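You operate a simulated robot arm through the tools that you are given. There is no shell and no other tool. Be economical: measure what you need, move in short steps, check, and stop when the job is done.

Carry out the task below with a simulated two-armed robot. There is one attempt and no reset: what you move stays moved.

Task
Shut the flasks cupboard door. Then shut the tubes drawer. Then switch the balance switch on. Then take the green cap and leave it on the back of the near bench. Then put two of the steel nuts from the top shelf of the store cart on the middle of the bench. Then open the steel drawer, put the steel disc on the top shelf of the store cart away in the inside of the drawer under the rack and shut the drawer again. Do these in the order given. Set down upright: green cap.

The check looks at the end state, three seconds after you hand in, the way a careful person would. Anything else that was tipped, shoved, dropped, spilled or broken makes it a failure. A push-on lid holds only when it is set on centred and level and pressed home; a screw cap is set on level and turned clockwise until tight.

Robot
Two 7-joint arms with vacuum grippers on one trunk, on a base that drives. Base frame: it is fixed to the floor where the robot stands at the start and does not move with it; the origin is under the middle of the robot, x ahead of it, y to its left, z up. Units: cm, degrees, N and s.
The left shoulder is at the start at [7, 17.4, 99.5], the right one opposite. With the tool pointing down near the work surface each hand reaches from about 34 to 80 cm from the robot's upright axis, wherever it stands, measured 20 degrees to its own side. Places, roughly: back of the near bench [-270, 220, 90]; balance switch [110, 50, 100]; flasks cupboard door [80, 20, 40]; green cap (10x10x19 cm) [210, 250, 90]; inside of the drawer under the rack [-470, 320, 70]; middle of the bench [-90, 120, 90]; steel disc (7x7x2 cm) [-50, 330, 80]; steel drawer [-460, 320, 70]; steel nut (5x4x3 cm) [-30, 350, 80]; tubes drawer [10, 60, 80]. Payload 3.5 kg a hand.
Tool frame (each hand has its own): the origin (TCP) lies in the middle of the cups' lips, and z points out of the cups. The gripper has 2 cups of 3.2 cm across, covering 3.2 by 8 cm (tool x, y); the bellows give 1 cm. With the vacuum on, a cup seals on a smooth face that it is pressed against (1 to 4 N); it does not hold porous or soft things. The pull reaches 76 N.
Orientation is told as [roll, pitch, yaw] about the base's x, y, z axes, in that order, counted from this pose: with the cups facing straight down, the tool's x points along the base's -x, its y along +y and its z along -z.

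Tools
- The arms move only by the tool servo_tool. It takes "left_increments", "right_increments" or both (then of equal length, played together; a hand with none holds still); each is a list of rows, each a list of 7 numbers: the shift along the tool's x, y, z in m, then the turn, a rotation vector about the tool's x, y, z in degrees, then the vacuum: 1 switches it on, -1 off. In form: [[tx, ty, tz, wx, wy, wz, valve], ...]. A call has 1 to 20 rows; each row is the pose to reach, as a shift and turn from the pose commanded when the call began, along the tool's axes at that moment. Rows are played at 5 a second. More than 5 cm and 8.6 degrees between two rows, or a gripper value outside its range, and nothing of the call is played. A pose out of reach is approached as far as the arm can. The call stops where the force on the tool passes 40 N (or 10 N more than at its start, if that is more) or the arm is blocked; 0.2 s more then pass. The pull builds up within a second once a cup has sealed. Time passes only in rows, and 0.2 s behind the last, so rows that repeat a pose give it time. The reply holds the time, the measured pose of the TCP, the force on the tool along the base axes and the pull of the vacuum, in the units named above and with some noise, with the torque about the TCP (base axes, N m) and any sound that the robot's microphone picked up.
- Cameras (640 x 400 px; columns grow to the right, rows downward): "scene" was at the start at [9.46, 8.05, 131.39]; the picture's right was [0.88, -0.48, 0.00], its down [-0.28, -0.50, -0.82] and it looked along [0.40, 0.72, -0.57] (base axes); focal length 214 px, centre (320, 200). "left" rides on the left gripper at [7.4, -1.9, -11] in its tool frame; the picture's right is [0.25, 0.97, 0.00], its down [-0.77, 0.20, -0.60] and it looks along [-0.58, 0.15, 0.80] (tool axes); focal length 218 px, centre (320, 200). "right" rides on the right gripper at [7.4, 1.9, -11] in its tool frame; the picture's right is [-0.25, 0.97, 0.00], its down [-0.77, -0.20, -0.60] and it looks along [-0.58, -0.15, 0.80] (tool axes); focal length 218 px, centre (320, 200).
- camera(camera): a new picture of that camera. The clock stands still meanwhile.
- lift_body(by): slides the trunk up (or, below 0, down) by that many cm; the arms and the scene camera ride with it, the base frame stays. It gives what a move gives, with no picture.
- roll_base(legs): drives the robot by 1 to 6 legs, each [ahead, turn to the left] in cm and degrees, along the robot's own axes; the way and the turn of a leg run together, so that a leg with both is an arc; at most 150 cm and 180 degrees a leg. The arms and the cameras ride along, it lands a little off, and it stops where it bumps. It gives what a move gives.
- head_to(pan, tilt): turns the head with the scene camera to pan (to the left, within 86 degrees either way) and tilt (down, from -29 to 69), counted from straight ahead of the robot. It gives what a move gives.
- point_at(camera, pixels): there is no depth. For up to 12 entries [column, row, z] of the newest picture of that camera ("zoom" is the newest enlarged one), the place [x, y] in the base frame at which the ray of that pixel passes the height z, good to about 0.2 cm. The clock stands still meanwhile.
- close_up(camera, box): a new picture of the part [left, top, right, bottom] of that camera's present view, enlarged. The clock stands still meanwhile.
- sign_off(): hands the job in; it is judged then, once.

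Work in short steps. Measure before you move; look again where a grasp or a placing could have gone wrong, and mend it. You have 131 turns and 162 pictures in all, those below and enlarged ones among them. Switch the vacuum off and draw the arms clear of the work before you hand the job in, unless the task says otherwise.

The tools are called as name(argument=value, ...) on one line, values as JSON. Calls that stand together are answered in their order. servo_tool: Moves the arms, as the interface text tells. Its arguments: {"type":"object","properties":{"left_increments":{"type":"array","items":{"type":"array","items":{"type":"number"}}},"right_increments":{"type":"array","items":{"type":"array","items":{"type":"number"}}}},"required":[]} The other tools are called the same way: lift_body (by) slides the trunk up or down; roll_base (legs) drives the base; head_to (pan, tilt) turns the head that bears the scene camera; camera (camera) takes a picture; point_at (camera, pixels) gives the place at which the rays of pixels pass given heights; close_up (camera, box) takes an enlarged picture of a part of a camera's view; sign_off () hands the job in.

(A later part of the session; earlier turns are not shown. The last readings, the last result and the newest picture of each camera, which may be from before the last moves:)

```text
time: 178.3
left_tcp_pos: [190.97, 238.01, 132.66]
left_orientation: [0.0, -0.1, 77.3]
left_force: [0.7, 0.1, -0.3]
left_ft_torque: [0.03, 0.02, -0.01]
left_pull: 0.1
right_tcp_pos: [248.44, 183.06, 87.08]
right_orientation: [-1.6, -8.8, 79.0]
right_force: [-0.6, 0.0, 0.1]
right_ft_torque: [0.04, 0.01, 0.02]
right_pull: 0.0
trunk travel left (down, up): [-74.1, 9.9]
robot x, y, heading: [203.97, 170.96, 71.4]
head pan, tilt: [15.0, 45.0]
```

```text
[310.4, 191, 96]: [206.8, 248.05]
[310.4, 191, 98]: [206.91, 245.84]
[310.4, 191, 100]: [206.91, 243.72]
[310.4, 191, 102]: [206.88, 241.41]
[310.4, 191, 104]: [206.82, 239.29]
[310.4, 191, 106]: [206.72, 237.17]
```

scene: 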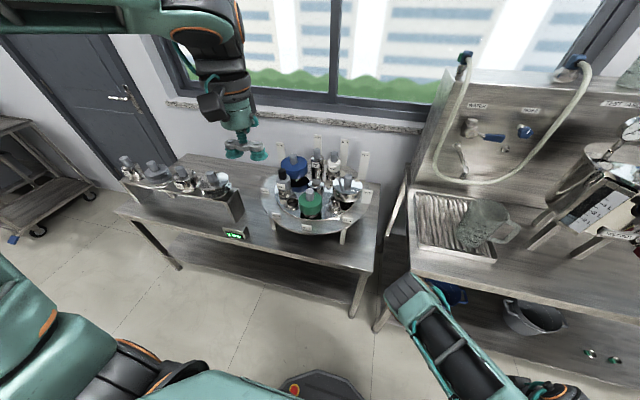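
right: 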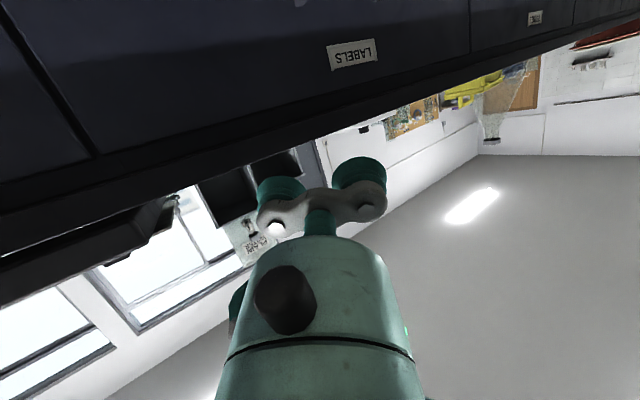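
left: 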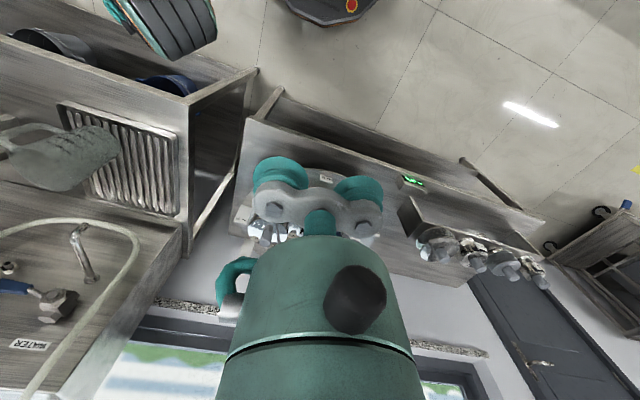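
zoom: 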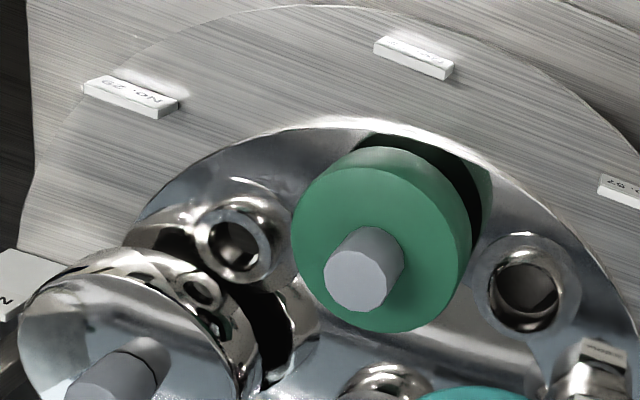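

The rays meet at about (206.5, 247.9, 96). I put the left-side (+y) cup above the knob: TCP to (208.85, 247.4), then lower to 104 and look.

servo_tool(left_increments=[[-0.033, -0.036, 0, 0, 0, 0, -1], [-0.066, -0.072, 0, 0, 0, 0, -1], [-0.098, -0.115, 0, 0, 0, 0, -1], [-0.131, -0.153, 0, 0, 0, 0, -1], [-0.131, -0.153, 0.045, 0, 0, 0, -1], [-0.131, -0.153, 0.09, 0, 0, 0, -1], [-0.131, -0.153, 0.135, 0, 0, 0, -1], [-0.131, -0.153, 0.18, 0, 0, 0, -1], [-0.131, -0.153, 0.225, 0, 0, 0, -1], [-0.131, -0.153, 0.265, 0, 0, 0, -1], [-0.131, -0.153, 0.265, 0, 0, 0, -1]])

close_up(camera="left", box=[240, 80, 400, 200])

close_up(camera="scene", box=[262, 135, 362, 225])

```text
refused: row 3 steps farther than a row can; nothing moved
```

```text
3.33 times, centred on (320, 140) of left
```

zoom: 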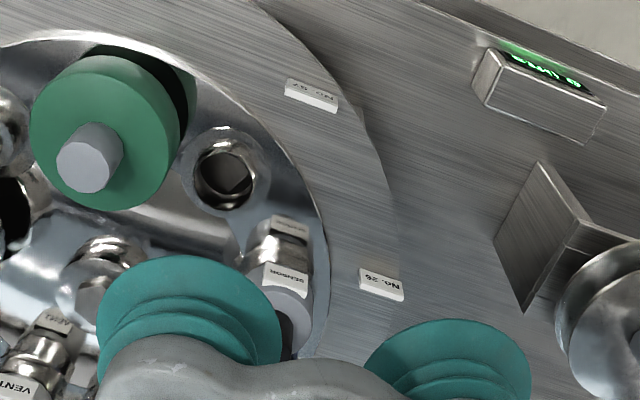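

```text
4.44 times, centred on (312, 180) of scene
```

zoom: 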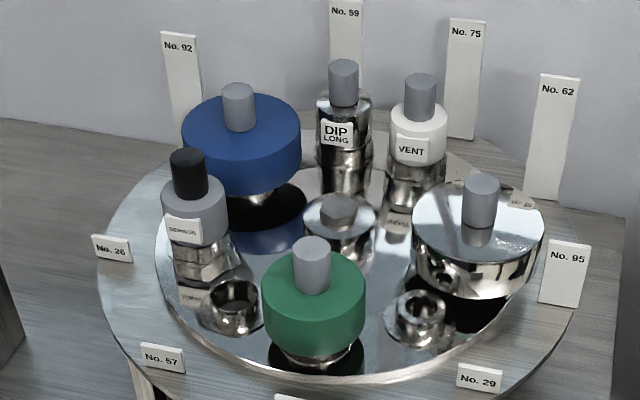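

Resend with shorter horizontal steps.

servo_tool(left_increments=[[-0.026, -0.031, 0, 0, 0, 0, -1], [-0.052, -0.061, 0, 0, 0, 0, -1], [-0.079, -0.092, 0, 0, 0, 0, -1], [-0.105, -0.122, 0, 0, 0, 0, -1], [-0.131, -0.153, 0, 0, 0, 0, -1], [-0.131, -0.153, 0.045, 0, 0, 0, -1], [-0.131, -0.153, 0.09, 0, 0, 0, -1], [-0.131, -0.153, 0.135, 0, 0, 0, -1], [-0.131, -0.153, 0.18, 0, 0, 0, -1], [-0.131, -0.153, 0.225, 0, 0, 0, -1], [-0.131, -0.153, 0.265, 0, 0, 0, -1], [-0.131, -0.153, 0.265, 0, 0, 0, -1]])

close_up(camera="left", box=[240, 80, 400, 200])

close_up(camera="scene", box=[262, 135, 362, 225])

```text
time: 179.3
left_tcp_pos: [204.59, 246.12, 132.0]
left_orientation: [0.2, -1.3, 76.8]
left_force: [31.9, 31.6, -84.1]
left_ft_torque: [3.12, 3.09, 2.34]
left_pull: 0.0
left hand out of reach, approached as far as the arm can: row 4
right_tcp_pos: [248.56, 183.52, 87.09]
right_orientation: [-1.6, -8.5, 79.1]
right_force: [-0.1, -0.4, -1.1]
right_ft_torque: [-0.04, -0.02, 0.01]
right_pull: 0.0
trunk travel left (down, up): [-74.1, 9.9]
robot x, y, heading: [204.27, 170.77, 71.1]
head pan, tilt: [15.0, 45.0]
stopped in row 4 (left hand): the force on the tool passed its limit at 277 N (the readings are from after the stop); the commanded pose is now the measured one
```

```text
3.33 times, centred on (320, 140) of left
```

zoom: 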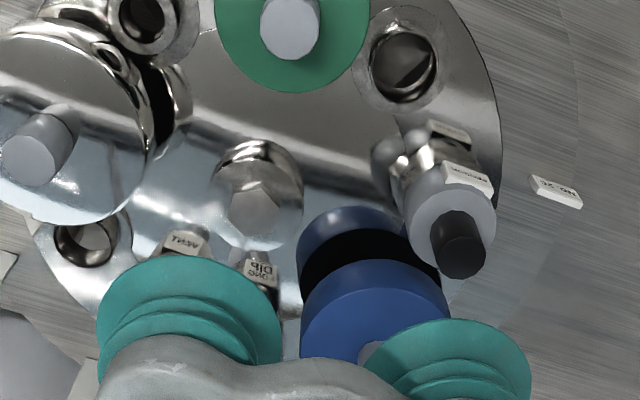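

```text
4.44 times, centred on (312, 180) of scene
```

zoom: 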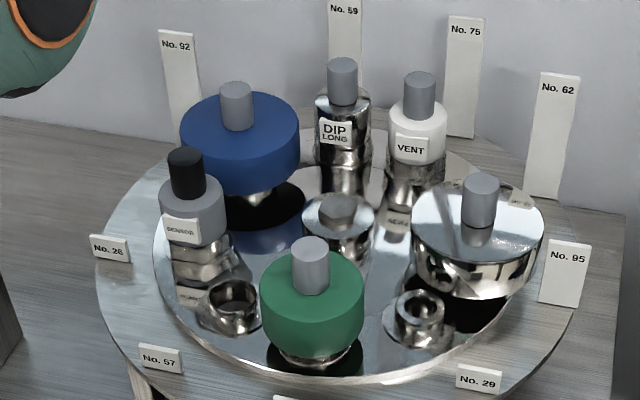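

Self-contact near the reach limit (nothing on the table moved). I pull the hand back, and check how far the base front is from the table.

servo_tool(left_increments=[[0.02, 0, 0, 0, 0, 0, -1], [0.05, 0, 0, 0, 0, 0, -1], [0.09, 0, 0, 0, 0, 0, -1], [0.13, 0, 0, 0, 0, 0, -1], [0.16, 0, 0, 0, 0, 0, -1]])

point_at(camera="scene", pixels=[[318, 371, 20], [318, 371, 30], [285, 383, 25], [352, 383, 25]])

camera(camera="scene")

```text
time: 180.5
left_tcp_pos: [200.42, 230.04, 132.0]
left_orientation: [0.0, -1.2, 76.5]
left_force: [-0.6, -0.1, -0.4]
left_ft_torque: [-0.03, -0.03, 0.02]
left_pull: 0.1
right_tcp_pos: [248.4, 183.14, 87.12]
right_orientation: [-1.6, -8.7, 78.9]
right_force: [0.1, -0.2, 0.7]
right_ft_torque: [0.02, -0.01, -0.03]
right_pull: 0.0
trunk travel left (down, up): [-74.1, 9.9]
robot x, y, heading: [204.04, 171.12, 71.5]
head pan, tilt: [15.0, 45.0]
```

```text
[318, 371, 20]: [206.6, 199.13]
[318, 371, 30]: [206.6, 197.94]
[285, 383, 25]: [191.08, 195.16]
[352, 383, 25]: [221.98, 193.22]
```

```text
70 pictures are left
```

scene: 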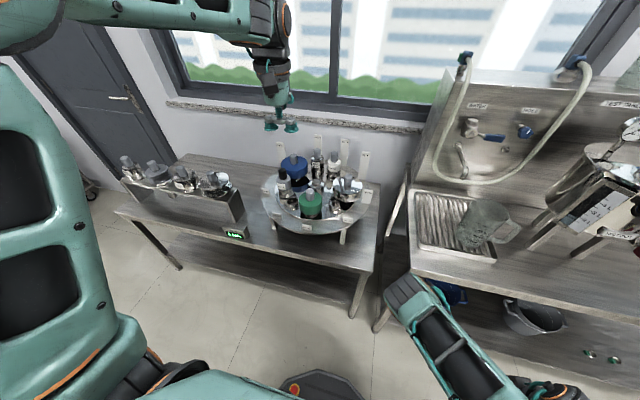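

Base front is about 28 cm ahead of its centre, leaving 27 cm to the table. I check where the right elbow would end up if I go forward.

point_at(camera="scene", pixels=[[388, 290, 120], [388, 290, 105], [388, 290, 90], [415, 270, 82], [375, 330, 82], [412, 277, 88]])

camera(camera="right")

```text
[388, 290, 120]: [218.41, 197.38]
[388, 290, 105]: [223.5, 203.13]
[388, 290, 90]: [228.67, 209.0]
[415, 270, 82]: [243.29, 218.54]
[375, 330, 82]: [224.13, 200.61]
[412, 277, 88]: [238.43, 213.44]
```

```text
69 pictures are left
```

right: 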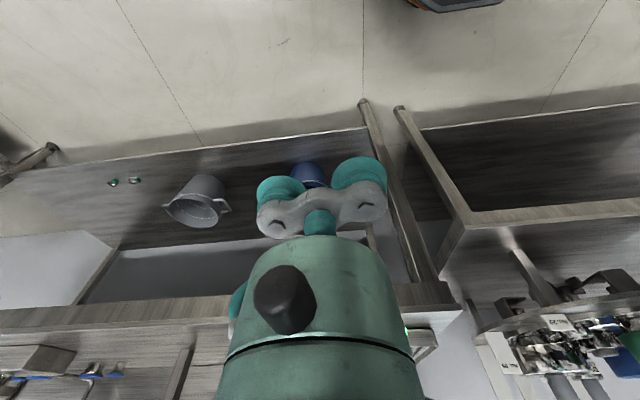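

The elbow stays clear for a 12 cm advance. I drive forward 12 cm, then bring the cup over the knob.

roll_base(legs=[[12, 0]])

```text
time: 181.7
left_tcp_pos: [204.2, 241.41, 131.99]
left_orientation: [0.1, -1.1, 76.6]
left_force: [0.1, 0.2, 0.0]
left_ft_torque: [-0.03, 0.01, 0.01]
left_pull: 0.1
right_tcp_pos: [252.08, 194.57, 87.16]
right_orientation: [-1.6, -8.7, 79.1]
right_force: [0.3, -0.5, -0.4]
right_ft_torque: [0.0, -0.01, 0.03]
right_pull: 0.1
trunk travel left (down, up): [-74.1, 9.9]
robot x, y, heading: [208.38, 182.1, 71.3]
head pan, tilt: [15.0, 45.0]
```

Now shift (4.65, 6.0) and descend to z≈103.

servo_tool(left_increments=[[-0.035, -0.016, 0, 0, 0.5, 0, -1], [-0.069, -0.031, 0, 0, 1.1, 0, -1], [-0.069, -0.031, 0.045, 0, 1.1, 0, -1], [-0.069, -0.031, 0.09, 0, 1.1, 0, -1], [-0.069, -0.031, 0.135, 0, 1.1, 0, -1], [-0.069, -0.031, 0.18, 0, 1.1, 0, -1], [-0.069, -0.031, 0.225, 0, 1.1, 0, -1], [-0.069, -0.031, 0.27, 0, 1.1, 0, -1], [-0.069, -0.031, 0.29, 0, 1.1, 0, -1], [-0.069, -0.031, 0.29, 0, 1.1, 0, -1]])

close_up(camera="left", box=[240, 80, 400, 200])

close_up(camera="scene", box=[250, 140, 370, 240])

```text
time: 183.9
left_tcp_pos: [209.15, 247.95, 103.02]
left_orientation: [0.0, 0.0, 76.6]
left_force: [0.0, -0.3, 0.2]
left_ft_torque: [-0.01, 0.04, 0.03]
left_pull: 0.0
right_tcp_pos: [252.21, 194.55, 87.12]
right_orientation: [-1.6, -8.7, 78.9]
right_force: [-0.6, -0.5, 0.4]
right_ft_torque: [0.0, 0.02, -0.01]
right_pull: 0.1
trunk travel left (down, up): [-74.1, 9.9]
robot x, y, heading: [207.72, 182.29, 71.3]
head pan, tilt: [15.0, 45.0]
```

```text
3.33 times, centred on (320, 140) of left
```

zoom: 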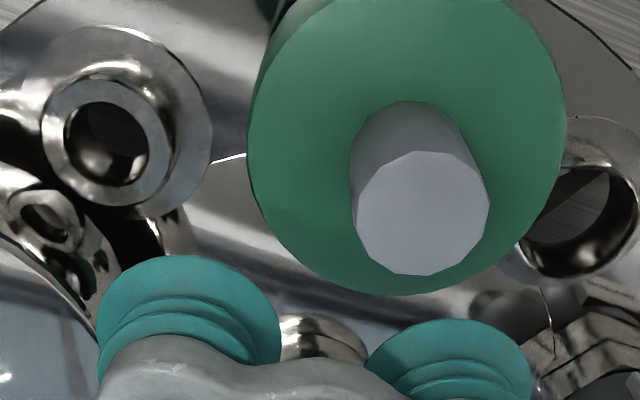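

```text
4.00 times, centred on (310, 190) of scene
```

zoom: 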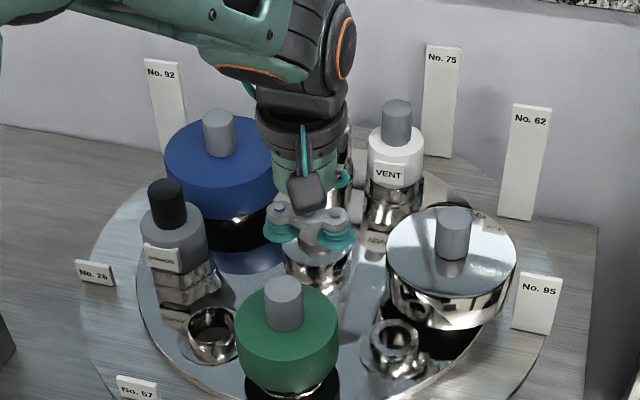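

I triangulate again with the near left view: knob top at about (350.6,144).

point_at(camera="left", pixels=[[350.6, 144, 94], [350.6, 144, 95], [350.6, 144, 96], [350.6, 144, 97], [350.6, 144, 98]])

point_at(camera="zoom", pixels=[[283, 288, 94], [283, 288, 95], [283, 288, 96], [283, 288, 97], [283, 288, 98]])

```text
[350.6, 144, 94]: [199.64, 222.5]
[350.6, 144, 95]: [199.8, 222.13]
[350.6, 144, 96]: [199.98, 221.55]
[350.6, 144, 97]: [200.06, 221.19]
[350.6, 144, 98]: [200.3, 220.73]
```

```text
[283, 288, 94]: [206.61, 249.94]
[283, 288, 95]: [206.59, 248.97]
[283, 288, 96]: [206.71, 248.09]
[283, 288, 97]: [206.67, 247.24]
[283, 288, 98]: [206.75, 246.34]
```

The left ray referred to an older picture; I take a fresh enlarged left view and use it.

close_up(camera="left", box=[280, 100, 420, 190])

point_at(camera="zoom", pixels=[[320, 200, 96], [460, 197, 94], [460, 197, 95], [460, 197, 96], [460, 197, 97], [460, 197, 98]])

```text
4.44 times, centred on (350, 145) of left
```

zoom: 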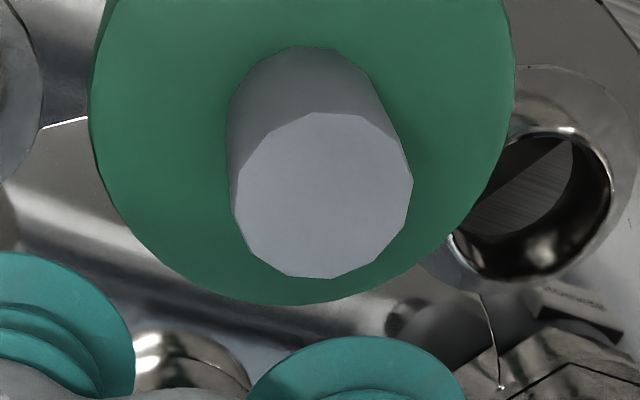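

```text
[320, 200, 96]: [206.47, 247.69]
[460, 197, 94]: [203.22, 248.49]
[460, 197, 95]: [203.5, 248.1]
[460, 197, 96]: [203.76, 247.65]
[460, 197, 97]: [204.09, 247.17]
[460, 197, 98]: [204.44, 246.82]
```

The knob top is confirmed at (206.5, 247.9, 96). I correct by 0.65 cm and descend with the vacuum on.

servo_tool(left_increments=[[0.0065, 0.0015, 0.02, 0, 0, 0, 1], [0.0065, 0.0015, 0.04, 0, 0, 0, 1], [0.0065, 0.0015, 0.055, 0, 0, 0, 1], [0.0065, 0.0015, 0.063, 0, 0, 0, 1], [0.0065, 0.0015, 0.068, 0, 0, 0, 1], [0.0065, 0.0015, 0.072, 0, 0, 0, 1], [0.0065, 0.0015, 0.075, 0, 0, 0, 1], [0.0065, 0.0015, 0.075, 0, 0, 0, 1], [0.0065, 0.0015, 0.075, 0, 0, 0, 1], [0.0065, 0.0015, 0.075, 0, 0, 0, 1]])

```text
time: 186.1
left_tcp_pos: [208.8, 247.07, 95.78]
left_orientation: [0.1, -0.2, 76.6]
left_force: [1.8, 7.0, 27.1]
left_ft_torque: [0.38, 1.09, -0.08]
left_pull: 37.7
right_tcp_pos: [252.2, 194.38, 87.15]
right_orientation: [-1.6, -8.8, 79.0]
right_force: [-0.1, 0.2, 0.0]
right_ft_torque: [0.0, 0.03, 0.03]
right_pull: 0.1
trunk travel left (down, up): [-74.1, 9.9]
robot x, y, heading: [208.46, 182.1, 71.3]
head pan, tilt: [15.0, 45.0]
```

One cup sealed (37.7 N). I lift straight up in small steps and watch the load.

servo_tool(left_increments=[[0, 0, -0.005, 0, 0, 0, 1], [0, 0, -0.01, 0, 0, 0, 1], [0, 0, -0.02, 0, 0, 0, 1], [0, 0, -0.03, 0, 0, 0, 1], [0, 0, -0.04, 0, 0, 0, 1], [0, 0, -0.04, 0, 0, 0, 1]])

close_up(camera="scene", box=[250, 140, 370, 240])

```text
time: 187.5
left_tcp_pos: [208.71, 247.38, 99.57]
left_orientation: [0.0, 0.2, 76.6]
left_force: [0.0, 0.2, -3.5]
left_ft_torque: [0.2, 0.81, -0.02]
left_pull: 37.7
right_tcp_pos: [252.38, 194.5, 87.1]
right_orientation: [-1.6, -8.6, 79.0]
right_force: [0.5, 0.3, -0.2]
right_ft_torque: [-0.01, 0.01, -0.01]
right_pull: 0.1
trunk travel left (down, up): [-74.1, 9.9]
robot x, y, heading: [207.88, 182.27, 71.6]
head pan, tilt: [15.0, 45.0]
```

```text
4.00 times, centred on (310, 190) of scene
```

zoom: 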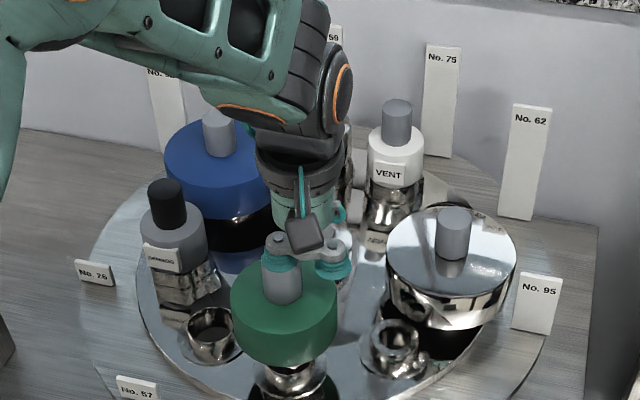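

The cap comes off freely (3.5 N). I lift 28 cm more and draw it back.

servo_tool(left_increments=[[0, 0, -0.04, 0, 0, 0, 1], [0, 0, -0.08, 0, 0, 0, 1], [0, 0, -0.12, 0, 0, 0, 1], [0, 0, -0.16, 0, 0, 0, 1], [0, 0, -0.2, 0, 0, 0, 1], [0, 0, -0.24, 0, 0, 0, 1], [0, 0, -0.28, 0, 0, 0, 1], [0.04, 0, -0.28, 0, 0, 0, 1], [0.08, 0, -0.28, 0, 0, 0, 1], [0.12, 0, -0.28, 0, 0, 0, 1], [0.16, 0, -0.28, 0, 0, 0, 1], [0.16, 0, -0.28, 0, 0, 0, 1]])

camera(camera="scene")

```text
time: 190.1
left_tcp_pos: [205.05, 232.04, 127.37]
left_orientation: [0.1, 0.1, 76.6]
left_force: [0.0, 1.2, -3.3]
left_ft_torque: [0.17, 0.86, 0.0]
left_pull: 37.9
right_tcp_pos: [252.24, 194.75, 87.14]
right_orientation: [-1.7, -8.6, 79.0]
right_force: [0.0, 0.5, -0.1]
right_ft_torque: [0.02, 0.0, -0.02]
right_pull: 0.2
trunk travel left (down, up): [-74.1, 9.9]
robot x, y, heading: [208.12, 181.58, 71.5]
head pan, tilt: [15.0, 45.0]
```

```text
64 pictures are left
```

scene: 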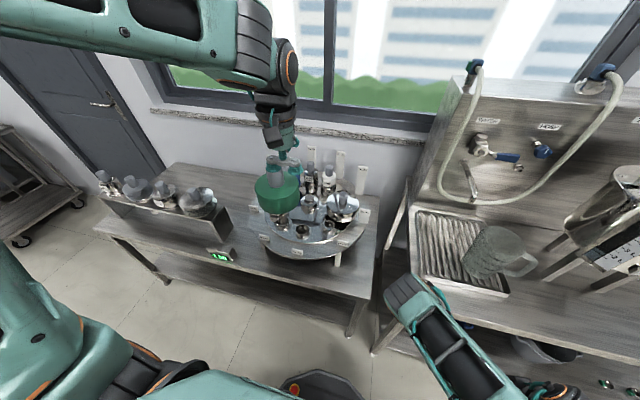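

I carry the cap: back up from the table and turn to face along the aisle behind the bench.

roll_base(legs=[[-38, 0], [0, 90]])

head_to(pan=-10, tilt=25)

camera(camera="scene")

```text
time: 196.4
left_tcp_pos: [146.05, 142.66, 127.41]
left_orientation: [0.1, 0.0, 167.0]
left_force: [0.0, 0.5, -1.8]
left_ft_torque: [-0.8, 0.23, 0.04]
left_pull: 37.4
right_tcp_pos: [183.27, 190.03, 87.21]
right_orientation: [-1.7, -8.5, 169.7]
right_force: [-0.3, 0.2, -0.5]
right_ft_torque: [0.03, -0.01, 0.03]
right_pull: 0.0
trunk travel left (down, up): [-74.1, 9.9]
robot x, y, heading: [196.1, 146.17, 161.9]
head pan, tilt: [15.0, 45.0]
```

```text
time: 197.2
left_tcp_pos: [146.04, 142.72, 127.37]
left_orientation: [-0.1, 0.0, 167.0]
left_force: [0.2, 1.1, -3.4]
left_ft_torque: [-0.8, 0.21, -0.01]
left_pull: 37.4
right_tcp_pos: [183.22, 190.11, 87.12]
right_orientation: [-1.7, -8.5, 169.5]
right_force: [0.3, -0.1, -0.2]
right_ft_torque: [0.03, -0.03, -0.02]
right_pull: 0.0
trunk travel left (down, up): [-74.1, 9.9]
robot x, y, heading: [196.0, 146.03, 162.0]
head pan, tilt: [-10.0, 25.0]
```

```text
63 pictures are left
```

scene: 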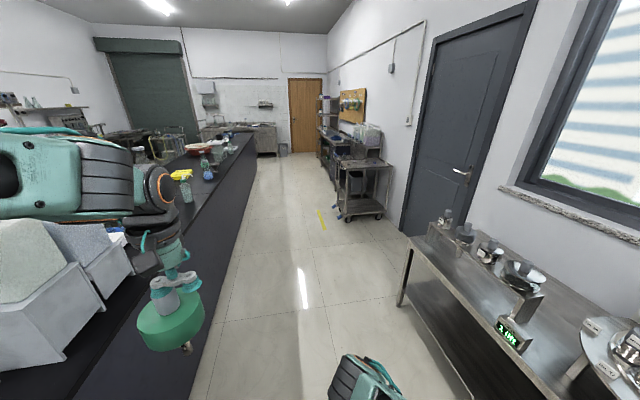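

The aisle is clear. I drive 300 cm along it and look again.

roll_base(legs=[[150, 0], [150, 0]])

head_to(pan=20, tilt=25)

camera(camera="scene")

```text
time: 211.7
left_tcp_pos: [-138.53, 232.62, 127.45]
left_orientation: [0.0, -0.1, 167.9]
left_force: [-0.8, -0.5, -2.7]
left_ft_torque: [-0.83, 0.21, 0.02]
left_pull: 38.1
right_tcp_pos: [-102.24, 280.45, 87.15]
right_orientation: [-1.7, -8.5, 170.3]
right_force: [0.2, -0.1, 0.7]
right_ft_torque: [0.04, -0.02, -0.01]
right_pull: 0.1
trunk travel left (down, up): [-74.1, 9.9]
robot x, y, heading: [-88.77, 236.76, 162.5]
head pan, tilt: [-10.0, 25.0]
```

```text
time: 212.6
left_tcp_pos: [-138.54, 232.49, 127.5]
left_orientation: [-0.1, 0.0, 167.8]
left_force: [0.0, 0.6, -3.5]
left_ft_torque: [-0.79, 0.2, 0.04]
left_pull: 38.3
right_tcp_pos: [-102.22, 280.55, 87.12]
right_orientation: [-1.9, -8.6, 170.4]
right_force: [0.0, 0.5, -0.7]
right_ft_torque: [-0.02, -0.02, -0.01]
right_pull: 0.1
trunk travel left (down, up): [-74.1, 9.9]
robot x, y, heading: [-88.7, 236.53, 162.5]
head pan, tilt: [20.0, 25.0]
```

```text
62 pictures are left
```

scene: 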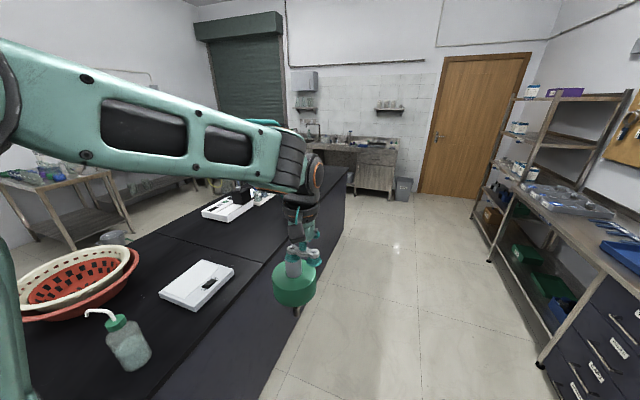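

The target (-270,220) is near the end of this bench, at its back. I drive on 187 cm and turn left to face the bench's back edge.

roll_base(legs=[[95, -0.5], [90, 0], [0, 90]])

head_to(pan=10, tilt=40)

camera(camera="scene")

```text
time: 225.7
left_tcp_pos: [-261.44, 242.61, 127.43]
left_orientation: [0.1, 0.1, -102.4]
left_force: [-0.6, 0.3, -2.5]
left_ft_torque: [-0.17, -0.84, -0.02]
left_pull: 37.4
right_tcp_pos: [-309.43, 279.04, 87.13]
right_orientation: [-1.9, -8.4, -99.7]
right_force: [0.4, -0.7, -0.6]
right_ft_torque: [0.02, 0.0, 0.03]
right_pull: 0.0
trunk travel left (down, up): [-74.1, 9.9]
robot x, y, heading: [-265.59, 292.39, -107.7]
head pan, tilt: [20.0, 25.0]
```

```text
time: 226.5
left_tcp_pos: [-261.39, 242.41, 127.48]
left_orientation: [0.1, 0.0, -102.4]
left_force: [0.2, -0.6, -3.1]
left_ft_torque: [-0.2, -0.78, 0.02]
left_pull: 37.7
right_tcp_pos: [-309.45, 279.15, 87.13]
right_orientation: [-1.9, -8.3, -99.7]
right_force: [-0.8, 0.6, -0.5]
right_ft_torque: [0.01, -0.03, -0.02]
right_pull: 0.1
trunk travel left (down, up): [-74.1, 9.9]
robot x, y, heading: [-265.02, 292.64, -107.8]
head pan, tilt: [10.0, 40.0]
```

```text
61 pictures are left
```

scene: 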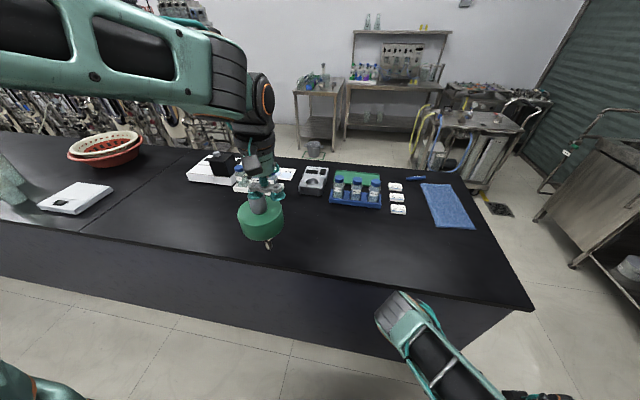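

I look closely at the cap's underside, and locate the target on the bench.

close_up(camera="scene", box=[210, 150, 320, 260])

point_at(camera="scene", pixels=[[0, 250, 90], [533, 303, 90], [465, 177, 90], [81, 235, 90], [300, 240, 90], [280, 250, 90], [320, 270, 90], [340, 205, 90], [240, 185, 90]])

```text
3.64 times, centred on (265, 205) of scene
```

zoom: 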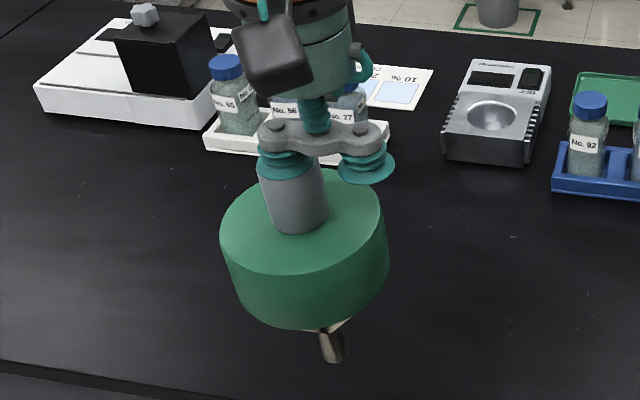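

```text
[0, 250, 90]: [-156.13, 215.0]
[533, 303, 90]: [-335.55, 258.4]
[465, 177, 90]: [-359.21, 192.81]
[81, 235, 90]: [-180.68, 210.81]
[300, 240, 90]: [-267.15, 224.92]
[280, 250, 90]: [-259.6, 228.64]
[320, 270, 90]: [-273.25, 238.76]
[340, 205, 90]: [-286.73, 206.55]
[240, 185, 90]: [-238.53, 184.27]
```

The cap has a stem under the disc; I raise the hand to see its foot from the side.

servo_tool(left_increments=[[0, 0, -0.04, 0, 0, 0, 1], [0, 0, -0.08, 0, 0, 0, 1], [0, 0, -0.12, 0, 0, 0, 1], [0, 0, -0.16, 0, 0, 0, 1], [0, 0, -0.2, 0, 0, 0, 1], [0, 0, -0.24, 0, 0, 0, 1], [0, 0, -0.26, 0, 0, 0, 1]])

head_to(pan=5, tilt=20)

close_up(camera="scene", box=[230, 120, 350, 270])

```text
time: 227.7
left_tcp_pos: [-261.52, 242.16, 146.62]
left_orientation: [1.0, -1.1, -102.6]
left_force: [14.0, -30.7, -61.4]
left_ft_torque: [-0.72, 0.3, -0.69]
left_pull: 38.0
right_tcp_pos: [-309.44, 279.1, 87.1]
right_orientation: [-1.9, -8.2, -99.8]
right_force: [0.0, 0.0, -0.9]
right_ft_torque: [-0.02, -0.01, -0.02]
right_pull: 0.1
trunk travel left (down, up): [-74.1, 9.9]
robot x, y, heading: [-264.98, 292.71, -107.9]
head pan, tilt: [10.0, 40.0]
stopped in row 6 (left hand): the force on the tool passed its limit at 239 N (the readings are from after the stop); the commanded pose is now the measured one
```

```text
time: 228.6
left_tcp_pos: [-261.37, 242.09, 146.69]
left_orientation: [0.8, -1.0, -102.5]
left_force: [32.2, -33.0, -75.4]
left_ft_torque: [-1.55, 2.73, -2.18]
left_pull: 37.7
right_tcp_pos: [-309.47, 279.13, 87.21]
right_orientation: [-1.9, -8.3, -99.7]
right_force: [-0.5, 0.2, -0.6]
right_ft_torque: [0.03, 0.05, 0.0]
right_pull: 0.0
trunk travel left (down, up): [-74.1, 9.9]
robot x, y, heading: [-265.29, 292.18, -107.6]
head pan, tilt: [5.0, 20.0]
```

```text
2.67 times, centred on (290, 195) of scene
```

zoom: 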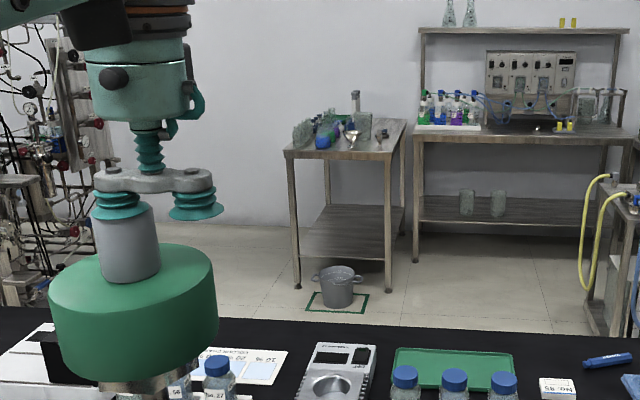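

Another self-contact; I lower 5 cm again and view the cap's underside.

servo_tool(left_increments=[[0, 0, 0.02, 0, 0, 0, 1], [0, 0, 0.05, 0, 0, 0, 1], [0, 0, 0.05, 0, 0, 0, 1]])

close_up(camera="scene", box=[210, 220, 330, 340])

```text
time: 229.3
left_tcp_pos: [-261.57, 242.12, 141.77]
left_orientation: [0.8, -0.9, -102.3]
left_force: [-0.4, 0.6, -2.5]
left_ft_torque: [-0.21, -0.77, 0.0]
left_pull: 37.5
right_tcp_pos: [-309.45, 279.27, 87.1]
right_orientation: [-1.8, -8.3, -99.7]
right_force: [0.6, -1.3, 0.4]
right_ft_torque: [0.01, -0.03, 0.03]
right_pull: 0.0
trunk travel left (down, up): [-74.1, 9.9]
robot x, y, heading: [-265.52, 291.97, -107.6]
head pan, tilt: [5.0, 20.0]
```

```text
3.33 times, centred on (270, 280) of scene
```

zoom: 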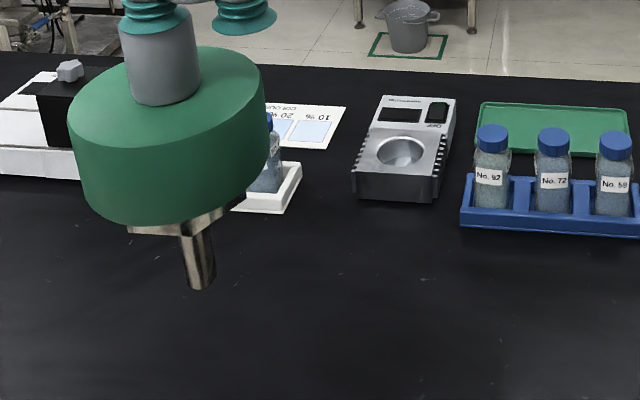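

The stem is about 1.6 cm wide, so it must be set down exactly upright and gently. I level the tool, drive 8 cm closer, and go to above (-270,220).

roll_base(legs=[[8, 0]])

servo_tool(left_increments=[[0, 0, 0.03, 0, 0, 0, 1], [0, 0, 0.07, 0, 0, 0, 1], [0, 0, 0.11, 0, 0, 0, 1]])

```text
time: 230.4
left_tcp_pos: [-263.84, 234.6, 141.89]
left_orientation: [0.7, -1.0, -102.5]
left_force: [-0.2, 0.6, -2.3]
left_ft_torque: [-0.17, -0.85, 0.05]
left_pull: 37.4
right_tcp_pos: [-311.76, 271.53, 87.1]
right_orientation: [-1.9, -8.3, -99.7]
right_force: [0.2, -0.5, 0.9]
right_ft_torque: [0.01, 0.01, 0.0]
right_pull: 0.1
trunk travel left (down, up): [-74.1, 9.9]
robot x, y, heading: [-267.6, 284.9, -107.9]
head pan, tilt: [5.0, 20.0]
```

```text
time: 231.2
left_tcp_pos: [-264.07, 234.0, 130.72]
left_orientation: [0.7, -0.8, -102.5]
left_force: [1.3, -0.3, -3.6]
left_ft_torque: [-0.14, -0.79, 0.07]
left_pull: 37.7
right_tcp_pos: [-311.88, 271.48, 86.96]
right_orientation: [-1.9, -8.3, -99.6]
right_force: [0.7, -0.2, 0.2]
right_ft_torque: [-0.03, 0.01, -0.01]
right_pull: 0.1
trunk travel left (down, up): [-74.1, 9.9]
robot x, y, heading: [-267.98, 284.44, -107.7]
head pan, tilt: [5.0, 20.0]
```

I level, shift to the target and descend to about z=114.

servo_tool(left_increments=[[-0.03, -0.01, 0, 0.2, 0.2, 0, 1], [-0.06, -0.02, 0, 0.4, 0.4, 0, 1], [-0.09, -0.03, 0, 0.6, 0.6, 0, 1], [-0.12, -0.04, 0, 0.7, 0.8, 0, 1], [-0.15, -0.051, 0, 0.7, 0.8, 0, 1], [-0.15, -0.051, 0.04, 0.7, 0.8, 0, 1], [-0.15, -0.051, 0.08, 0.7, 0.8, 0, 1], [-0.15, -0.051, 0.12, 0.7, 0.8, 0, 1], [-0.15, -0.051, 0.15, 0.7, 0.8, 0, 1], [-0.15, -0.051, 0.165, 0.7, 0.8, 0, 1], [-0.15, -0.051, 0.165, 0.7, 0.8, 0, 1]])

head_to(pan=5, tilt=35)

close_up(camera="scene", box=[220, 130, 380, 250])

```text
time: 233.6
left_tcp_pos: [-271.74, 220.21, 114.51]
left_orientation: [0.0, -0.1, -102.4]
left_force: [-0.3, -0.3, -3.2]
left_ft_torque: [-0.17, -0.78, 0.05]
left_pull: 37.4
right_tcp_pos: [-311.86, 271.55, 87.06]
right_orientation: [-1.9, -8.3, -99.7]
right_force: [-0.4, 0.5, 0.3]
right_ft_torque: [-0.01, -0.01, -0.01]
right_pull: 0.1
trunk travel left (down, up): [-74.1, 9.9]
robot x, y, heading: [-267.72, 284.5, -107.5]
head pan, tilt: [5.0, 20.0]
```

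```text
time: 234.4
left_tcp_pos: [-271.73, 220.35, 114.53]
left_orientation: [0.0, -0.1, -102.5]
left_force: [0.5, 0.6, -2.5]
left_ft_torque: [-0.15, -0.8, 0.04]
left_pull: 37.9
right_tcp_pos: [-311.77, 271.52, 87.16]
right_orientation: [-1.9, -8.3, -99.7]
right_force: [-0.1, 0.5, 0.2]
right_ft_torque: [-0.01, -0.04, 0.03]
right_pull: 0.1
trunk travel left (down, up): [-74.1, 9.9]
robot x, y, heading: [-267.6, 284.74, -107.3]
head pan, tilt: [5.0, 35.0]
```

```text
3.33 times, centred on (300, 190) of scene
```

zoom: 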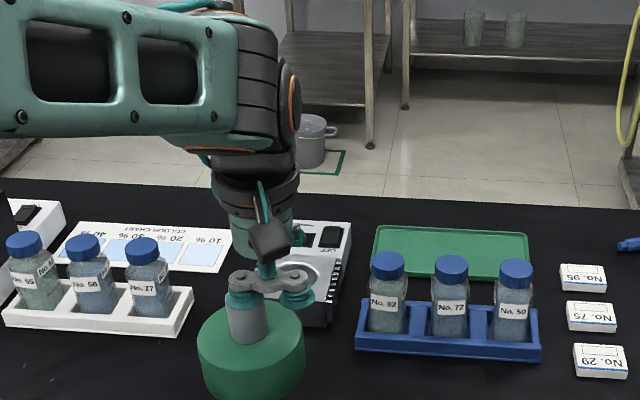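

Level and clear. I descend slowly, watching for the force change.

servo_tool(left_increments=[[0, 0, 0.01, 0, 0, 0, 1], [0, 0, 0.02, 0, 0, 0, 1], [0, 0, 0.03, 0, 0, 0, 1], [0, 0, 0.037, 0, 0, 0, 1], [0, 0, 0.042, 0, 0, 0, 1], [0, 0, 0.047, 0, 0, 0, 1], [0, 0, 0.047, 0, 0, 0, 1]])

```text
time: 236.0
left_tcp_pos: [-271.83, 220.35, 109.67]
left_orientation: [-0.1, 0.0, -102.5]
left_force: [-0.5, 0.0, -2.9]
left_ft_torque: [-0.14, -0.78, 0.06]
left_pull: 37.9
right_tcp_pos: [-311.88, 271.51, 86.96]
right_orientation: [-1.8, -8.2, -99.7]
right_force: [-0.1, -0.5, -0.2]
right_ft_torque: [-0.04, 0.04, -0.01]
right_pull: 0.0
trunk travel left (down, up): [-74.1, 9.9]
robot x, y, heading: [-267.7, 284.94, -107.6]
head pan, tilt: [5.0, 35.0]
```

servo_tool(left_increments=[[0, 0, 0.003, 0, 0, 0, 1], [0, 0, 0.006, 0, 0, 0, 1], [0, 0, 0.009, 0, 0, 0, 1], [0, 0, 0.011, 0, 0, 0, 1], [0, 0, 0.011, 0, 0, 0, 1]])

```text
time: 237.2
left_tcp_pos: [-271.95, 220.42, 108.67]
left_orientation: [0.1, -0.1, -102.5]
left_force: [0.7, -0.9, 2.9]
left_ft_torque: [-0.24, -0.95, 0.03]
left_pull: 38.1
right_tcp_pos: [-311.79, 271.66, 87.11]
right_orientation: [-1.8, -8.3, -99.7]
right_force: [0.8, 0.3, -0.1]
right_ft_torque: [0.0, -0.01, -0.01]
right_pull: 0.1
trunk travel left (down, up): [-74.1, 9.9]
robot x, y, heading: [-267.72, 284.65, -107.5]
head pan, tilt: [5.0, 35.0]
```

The foot is on the bench (force +2.9 N). I check that it stands straight before releasing.

close_up(camera="scene", box=[230, 170, 350, 260])

```text
4.44 times, centred on (290, 215) of scene
```

zoom: 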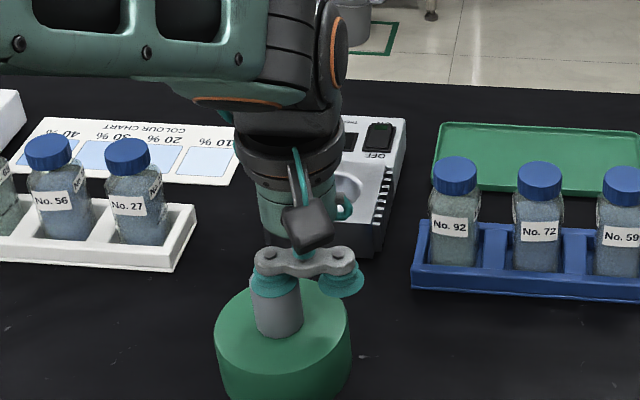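

It looks straight. I release the vacuum, wait, and rise slowly straight up.

servo_tool(left_increments=[[0, 0, -0.003, 0, 0, 0, 1], [0, 0, -0.003, 0, 0, 0, -1], [0, 0, -0.003, 0, 0, 0, -1], [0, 0, -0.003, 0, 0, 0, -1], [0, 0, -0.003, 0, 0, 0, -1], [0, 0, -0.003, 0, 0, 0, -1], [0, 0, -0.003, 0, 0, 0, -1], [0, 0, -0.006, 0, 0, 0, -1], [0, 0, -0.01, 0, 0, 0, -1], [0, 0, -0.015, 0, 0, 0, -1], [0, 0, -0.025, 0, 0, 0, -1], [0, 0, -0.045, 0, 0, 0, -1], [0, 0, -0.08, 0, 0, 0, -1], [0, 0, -0.12, 0, 0, 0, -1]])

close_up(camera="scene", box=[220, 150, 360, 260])

```text
time: 240.2
left_tcp_pos: [-271.81, 220.55, 120.74]
left_orientation: [0.2, -0.1, -102.4]
left_force: [0.9, 1.1, 0.3]
left_ft_torque: [0.03, -0.01, 0.0]
left_pull: 0.0
right_tcp_pos: [-311.86, 271.57, 87.13]
right_orientation: [-1.9, -8.5, -99.8]
right_force: [-0.1, 0.4, 0.3]
right_ft_torque: [-0.01, 0.03, -0.01]
right_pull: 0.0
trunk travel left (down, up): [-74.1, 9.9]
robot x, y, heading: [-267.62, 284.68, -107.6]
head pan, tilt: [5.0, 35.0]
```

```text
3.64 times, centred on (290, 205) of scene
```

zoom: 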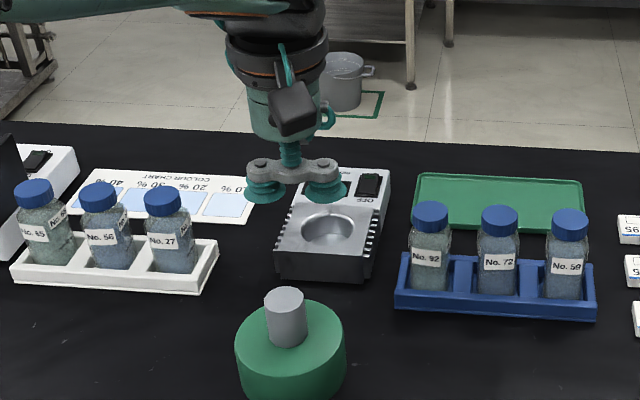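

The cap stands upright. Next the nuts: I back off, turn and drive along the aisle to the store cart, facing it.

roll_base(legs=[[-14, 0], [0, 89.2], [112, 0], [110, 0], [0, 90]])

head_to(pan=8, tilt=35)

camera(camera="scene")

```text
time: 259.6
left_tcp_pos: [-49.52, 290.72, 120.61]
left_orientation: [0.0, -0.1, 76.4]
left_force: [0.8, 0.2, -0.4]
left_ft_torque: [-0.01, 0.02, 0.05]
left_pull: 0.0
right_tcp_pos: [-10.72, 238.77, 86.97]
right_orientation: [-2.0, -8.1, 79.3]
right_force: [0.5, -0.1, 0.1]
right_ft_torque: [0.01, 0.02, 0.0]
right_pull: 0.1
trunk travel left (down, up): [-74.1, 9.9]
robot x, y, heading: [-54.94, 226.5, 71.1]
head pan, tilt: [5.0, 35.0]
```

```text
time: 260.2
left_tcp_pos: [-49.55, 290.68, 120.61]
left_orientation: [-0.1, -0.2, 76.5]
left_force: [0.2, -0.8, -0.4]
left_ft_torque: [0.02, -0.05, 0.02]
left_pull: 0.0
right_tcp_pos: [-10.59, 238.67, 87.03]
right_orientation: [-2.0, -8.2, 79.2]
right_force: [0.1, -0.8, -0.6]
right_ft_torque: [0.03, 0.03, -0.02]
right_pull: 0.0
trunk travel left (down, up): [-74.1, 9.9]
robot x, y, heading: [-55.05, 226.65, 71.4]
head pan, tilt: [8.0, 35.0]
```

```text
54 pictures are left
```

scene: 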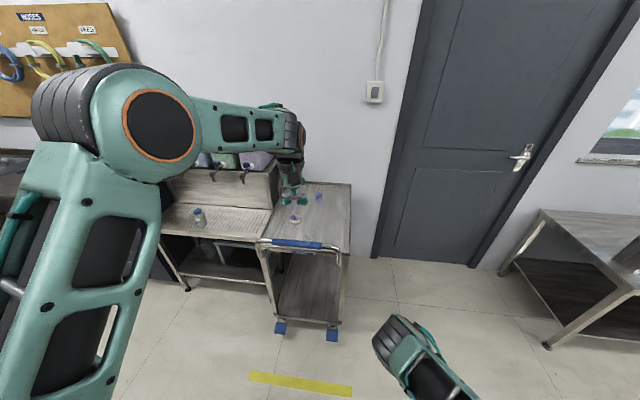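

The cart is ahead (260–350, 180–250). Enlarge its top.

close_up(camera="scene", box=[250, 170, 360, 255])

point_at(camera="zoom", pixels=[[60, 330, 78], [560, 335, 78], [270, 225, 78], [400, 130, 78], [330, 90, 78], [190, 345, 85]])

```text
4.71 times, centred on (305, 212) of scene
```

zoom: 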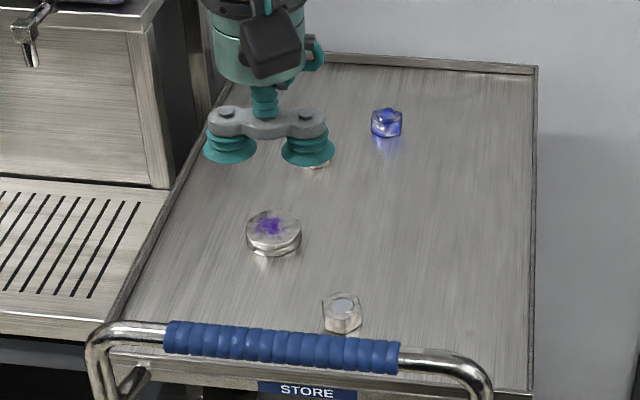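

```text
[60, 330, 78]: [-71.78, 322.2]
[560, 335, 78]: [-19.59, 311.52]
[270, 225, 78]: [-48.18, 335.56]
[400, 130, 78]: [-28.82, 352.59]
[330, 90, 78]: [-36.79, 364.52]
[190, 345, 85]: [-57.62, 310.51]
```

I zoom in harder on the nuts, after moving the left hand back out of the view.

servo_tool(left_increments=[[0.04, 0.02, 0, 0, 0, 0, -1], [0.08, 0.04, 0, 0, 0, 0, -1], [0.12, 0.07, 0, 0, 0, 0, -1], [0.15, 0.1, 0, 0, 0, 0, -1]])

close_up(camera="scene", box=[285, 180, 335, 245])

```text
time: 261.2
left_tcp_pos: [-63.12, 278.14, 120.59]
left_orientation: [-0.1, -0.2, 76.5]
left_force: [-1.0, 0.4, -0.3]
left_ft_torque: [-0.01, -0.05, -0.05]
left_pull: 0.0
right_tcp_pos: [-10.73, 238.56, 87.19]
right_orientation: [-2.2, -8.2, 79.2]
right_force: [-1.3, 0.5, -0.3]
right_ft_torque: [0.02, -0.03, 0.04]
right_pull: 0.0
trunk travel left (down, up): [-74.1, 9.9]
robot x, y, heading: [-54.7, 226.56, 71.5]
head pan, tilt: [8.0, 35.0]
```

```text
6.15 times, centred on (310, 212) of scene
```

zoom: 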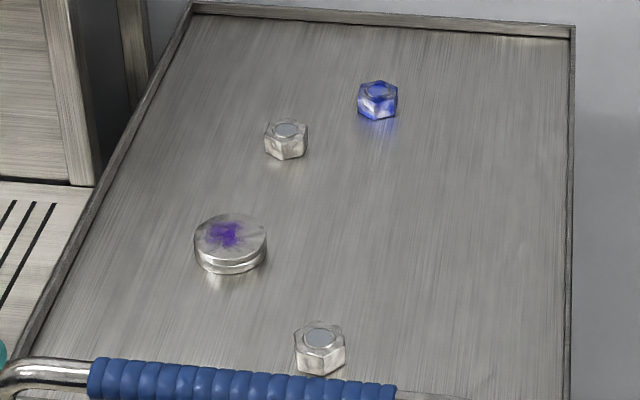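

Two plain steel nuts at (286,132) and (320,338) in the zoom (the third looks blue). I measure them and the cart's front.

point_at(camera="zoom", pixels=[[286, 130, 81], [320, 338, 81], [230, 236, 80], [378, 92, 81], [305, 375, 85], [40, 375, 85]])

point_at(camera="scene", pixels=[[280, 334, 0], [333, 341, 0], [290, 248, 88], [275, 318, 20], [340, 322, 20]])

lift_body(by=-16)

roll_base(legs=[[36, 0]])

```text
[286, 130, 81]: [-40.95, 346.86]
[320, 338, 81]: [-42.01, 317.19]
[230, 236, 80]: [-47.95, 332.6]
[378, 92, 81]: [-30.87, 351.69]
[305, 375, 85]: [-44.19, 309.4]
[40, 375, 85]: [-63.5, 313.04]
```

```text
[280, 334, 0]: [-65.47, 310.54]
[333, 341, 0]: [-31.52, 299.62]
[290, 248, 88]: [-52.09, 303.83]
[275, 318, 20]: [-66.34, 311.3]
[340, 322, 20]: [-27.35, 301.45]
```

```text
time: 263.1
left_tcp_pos: [-62.87, 278.27, 104.53]
left_orientation: [0.0, 0.0, 76.4]
left_force: [-0.3, 0.9, 0.4]
left_ft_torque: [-0.01, -0.03, 0.0]
left_pull: 0.2
right_tcp_pos: [-10.54, 238.7, 71.14]
right_orientation: [-2.1, -8.2, 79.1]
right_force: [0.5, -0.1, -0.2]
right_ft_torque: [-0.01, 0.01, -0.04]
right_pull: 0.0
trunk travel left (down, up): [-58.1, 25.9]
robot x, y, heading: [-54.69, 226.59, 71.6]
head pan, tilt: [8.0, 35.0]
```

```text
time: 265.4
left_tcp_pos: [-51.66, 312.08, 104.59]
left_orientation: [0.1, 0.0, 76.7]
left_force: [1.0, 0.1, 0.6]
left_ft_torque: [-0.01, 0.0, 0.03]
left_pull: 0.1
right_tcp_pos: [0.76, 272.66, 71.19]
right_orientation: [-2.0, -8.2, 79.5]
right_force: [-0.5, -0.3, -0.3]
right_ft_torque: [-0.02, 0.02, 0.0]
right_pull: 0.2
trunk travel left (down, up): [-58.1, 25.9]
robot x, y, heading: [-43.43, 260.41, 71.5]
head pan, tilt: [8.0, 35.0]
```

I move the left hand over nut A (about (-42,317)), +y cup side, at z≈95 and check with the left camera.

servo_tool(left_increments=[[-0.024, -0.035, 0, 0, 0, 0, -1], [-0.048, -0.07, 0, 0, 0, 0, -1], [-0.072, -0.106, 0, 0, 0, 0, -1], [-0.072, -0.106, 0.045, 0, 0, 0, -1], [-0.072, -0.106, 0.095, 0, 0, 0, -1], [-0.072, -0.106, 0.095, 0, 0, 0, -1]])

close_up(camera="left", box=[240, 60, 400, 200])

point_at(camera="zoom", pixels=[[320, 200, 81], [320, 100, 81], [420, 100, 81]])

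```text
time: 266.8
left_tcp_pos: [-39.85, 316.66, 95.13]
left_orientation: [0.1, -0.2, 76.7]
left_force: [0.3, -0.5, -0.6]
left_ft_torque: [-0.05, 0.02, 0.02]
left_pull: 0.1
right_tcp_pos: [0.77, 272.6, 71.14]
right_orientation: [-2.0, -8.2, 79.6]
right_force: [0.3, -0.4, 0.0]
right_ft_torque: [-0.01, 0.01, -0.02]
right_pull: 0.0
trunk travel left (down, up): [-58.1, 25.9]
robot x, y, heading: [-43.48, 260.72, 71.6]
head pan, tilt: [8.0, 35.0]
```

```text
2.86 times, centred on (320, 130) of left
```

zoom: 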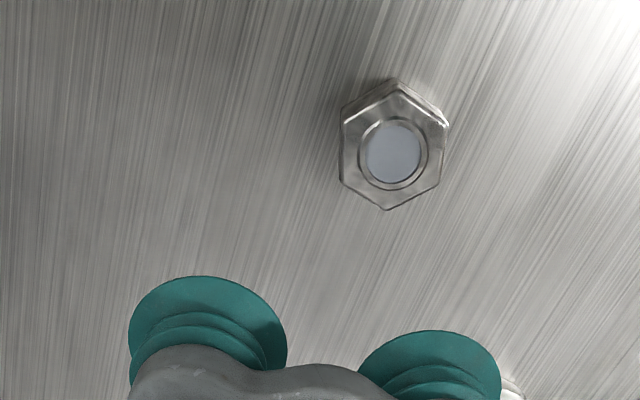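

```text
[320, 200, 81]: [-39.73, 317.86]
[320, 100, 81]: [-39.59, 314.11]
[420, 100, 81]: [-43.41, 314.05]
```

Nut top centre at zoom (393,150). I get its ray at several heights from both views.

point_at(camera="zoom", pixels=[[393, 150, 78], [393, 150, 80], [393, 150, 82], [393, 150, 84]])

close_up(camera="scene", box=[270, 180, 350, 270])

```text
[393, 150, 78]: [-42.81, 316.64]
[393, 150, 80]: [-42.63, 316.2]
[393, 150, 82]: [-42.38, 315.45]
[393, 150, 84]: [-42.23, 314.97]
```

```text
4.44 times, centred on (310, 225) of scene
```

zoom: 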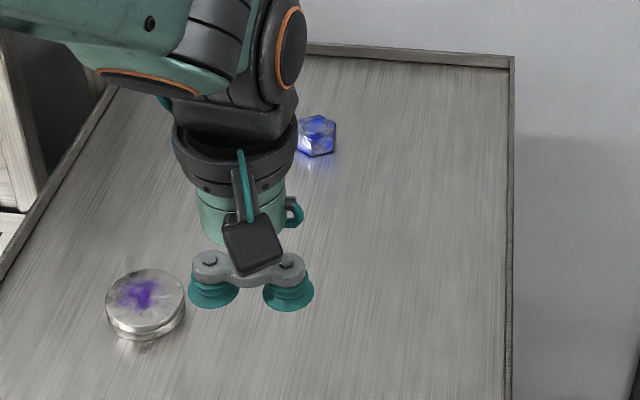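

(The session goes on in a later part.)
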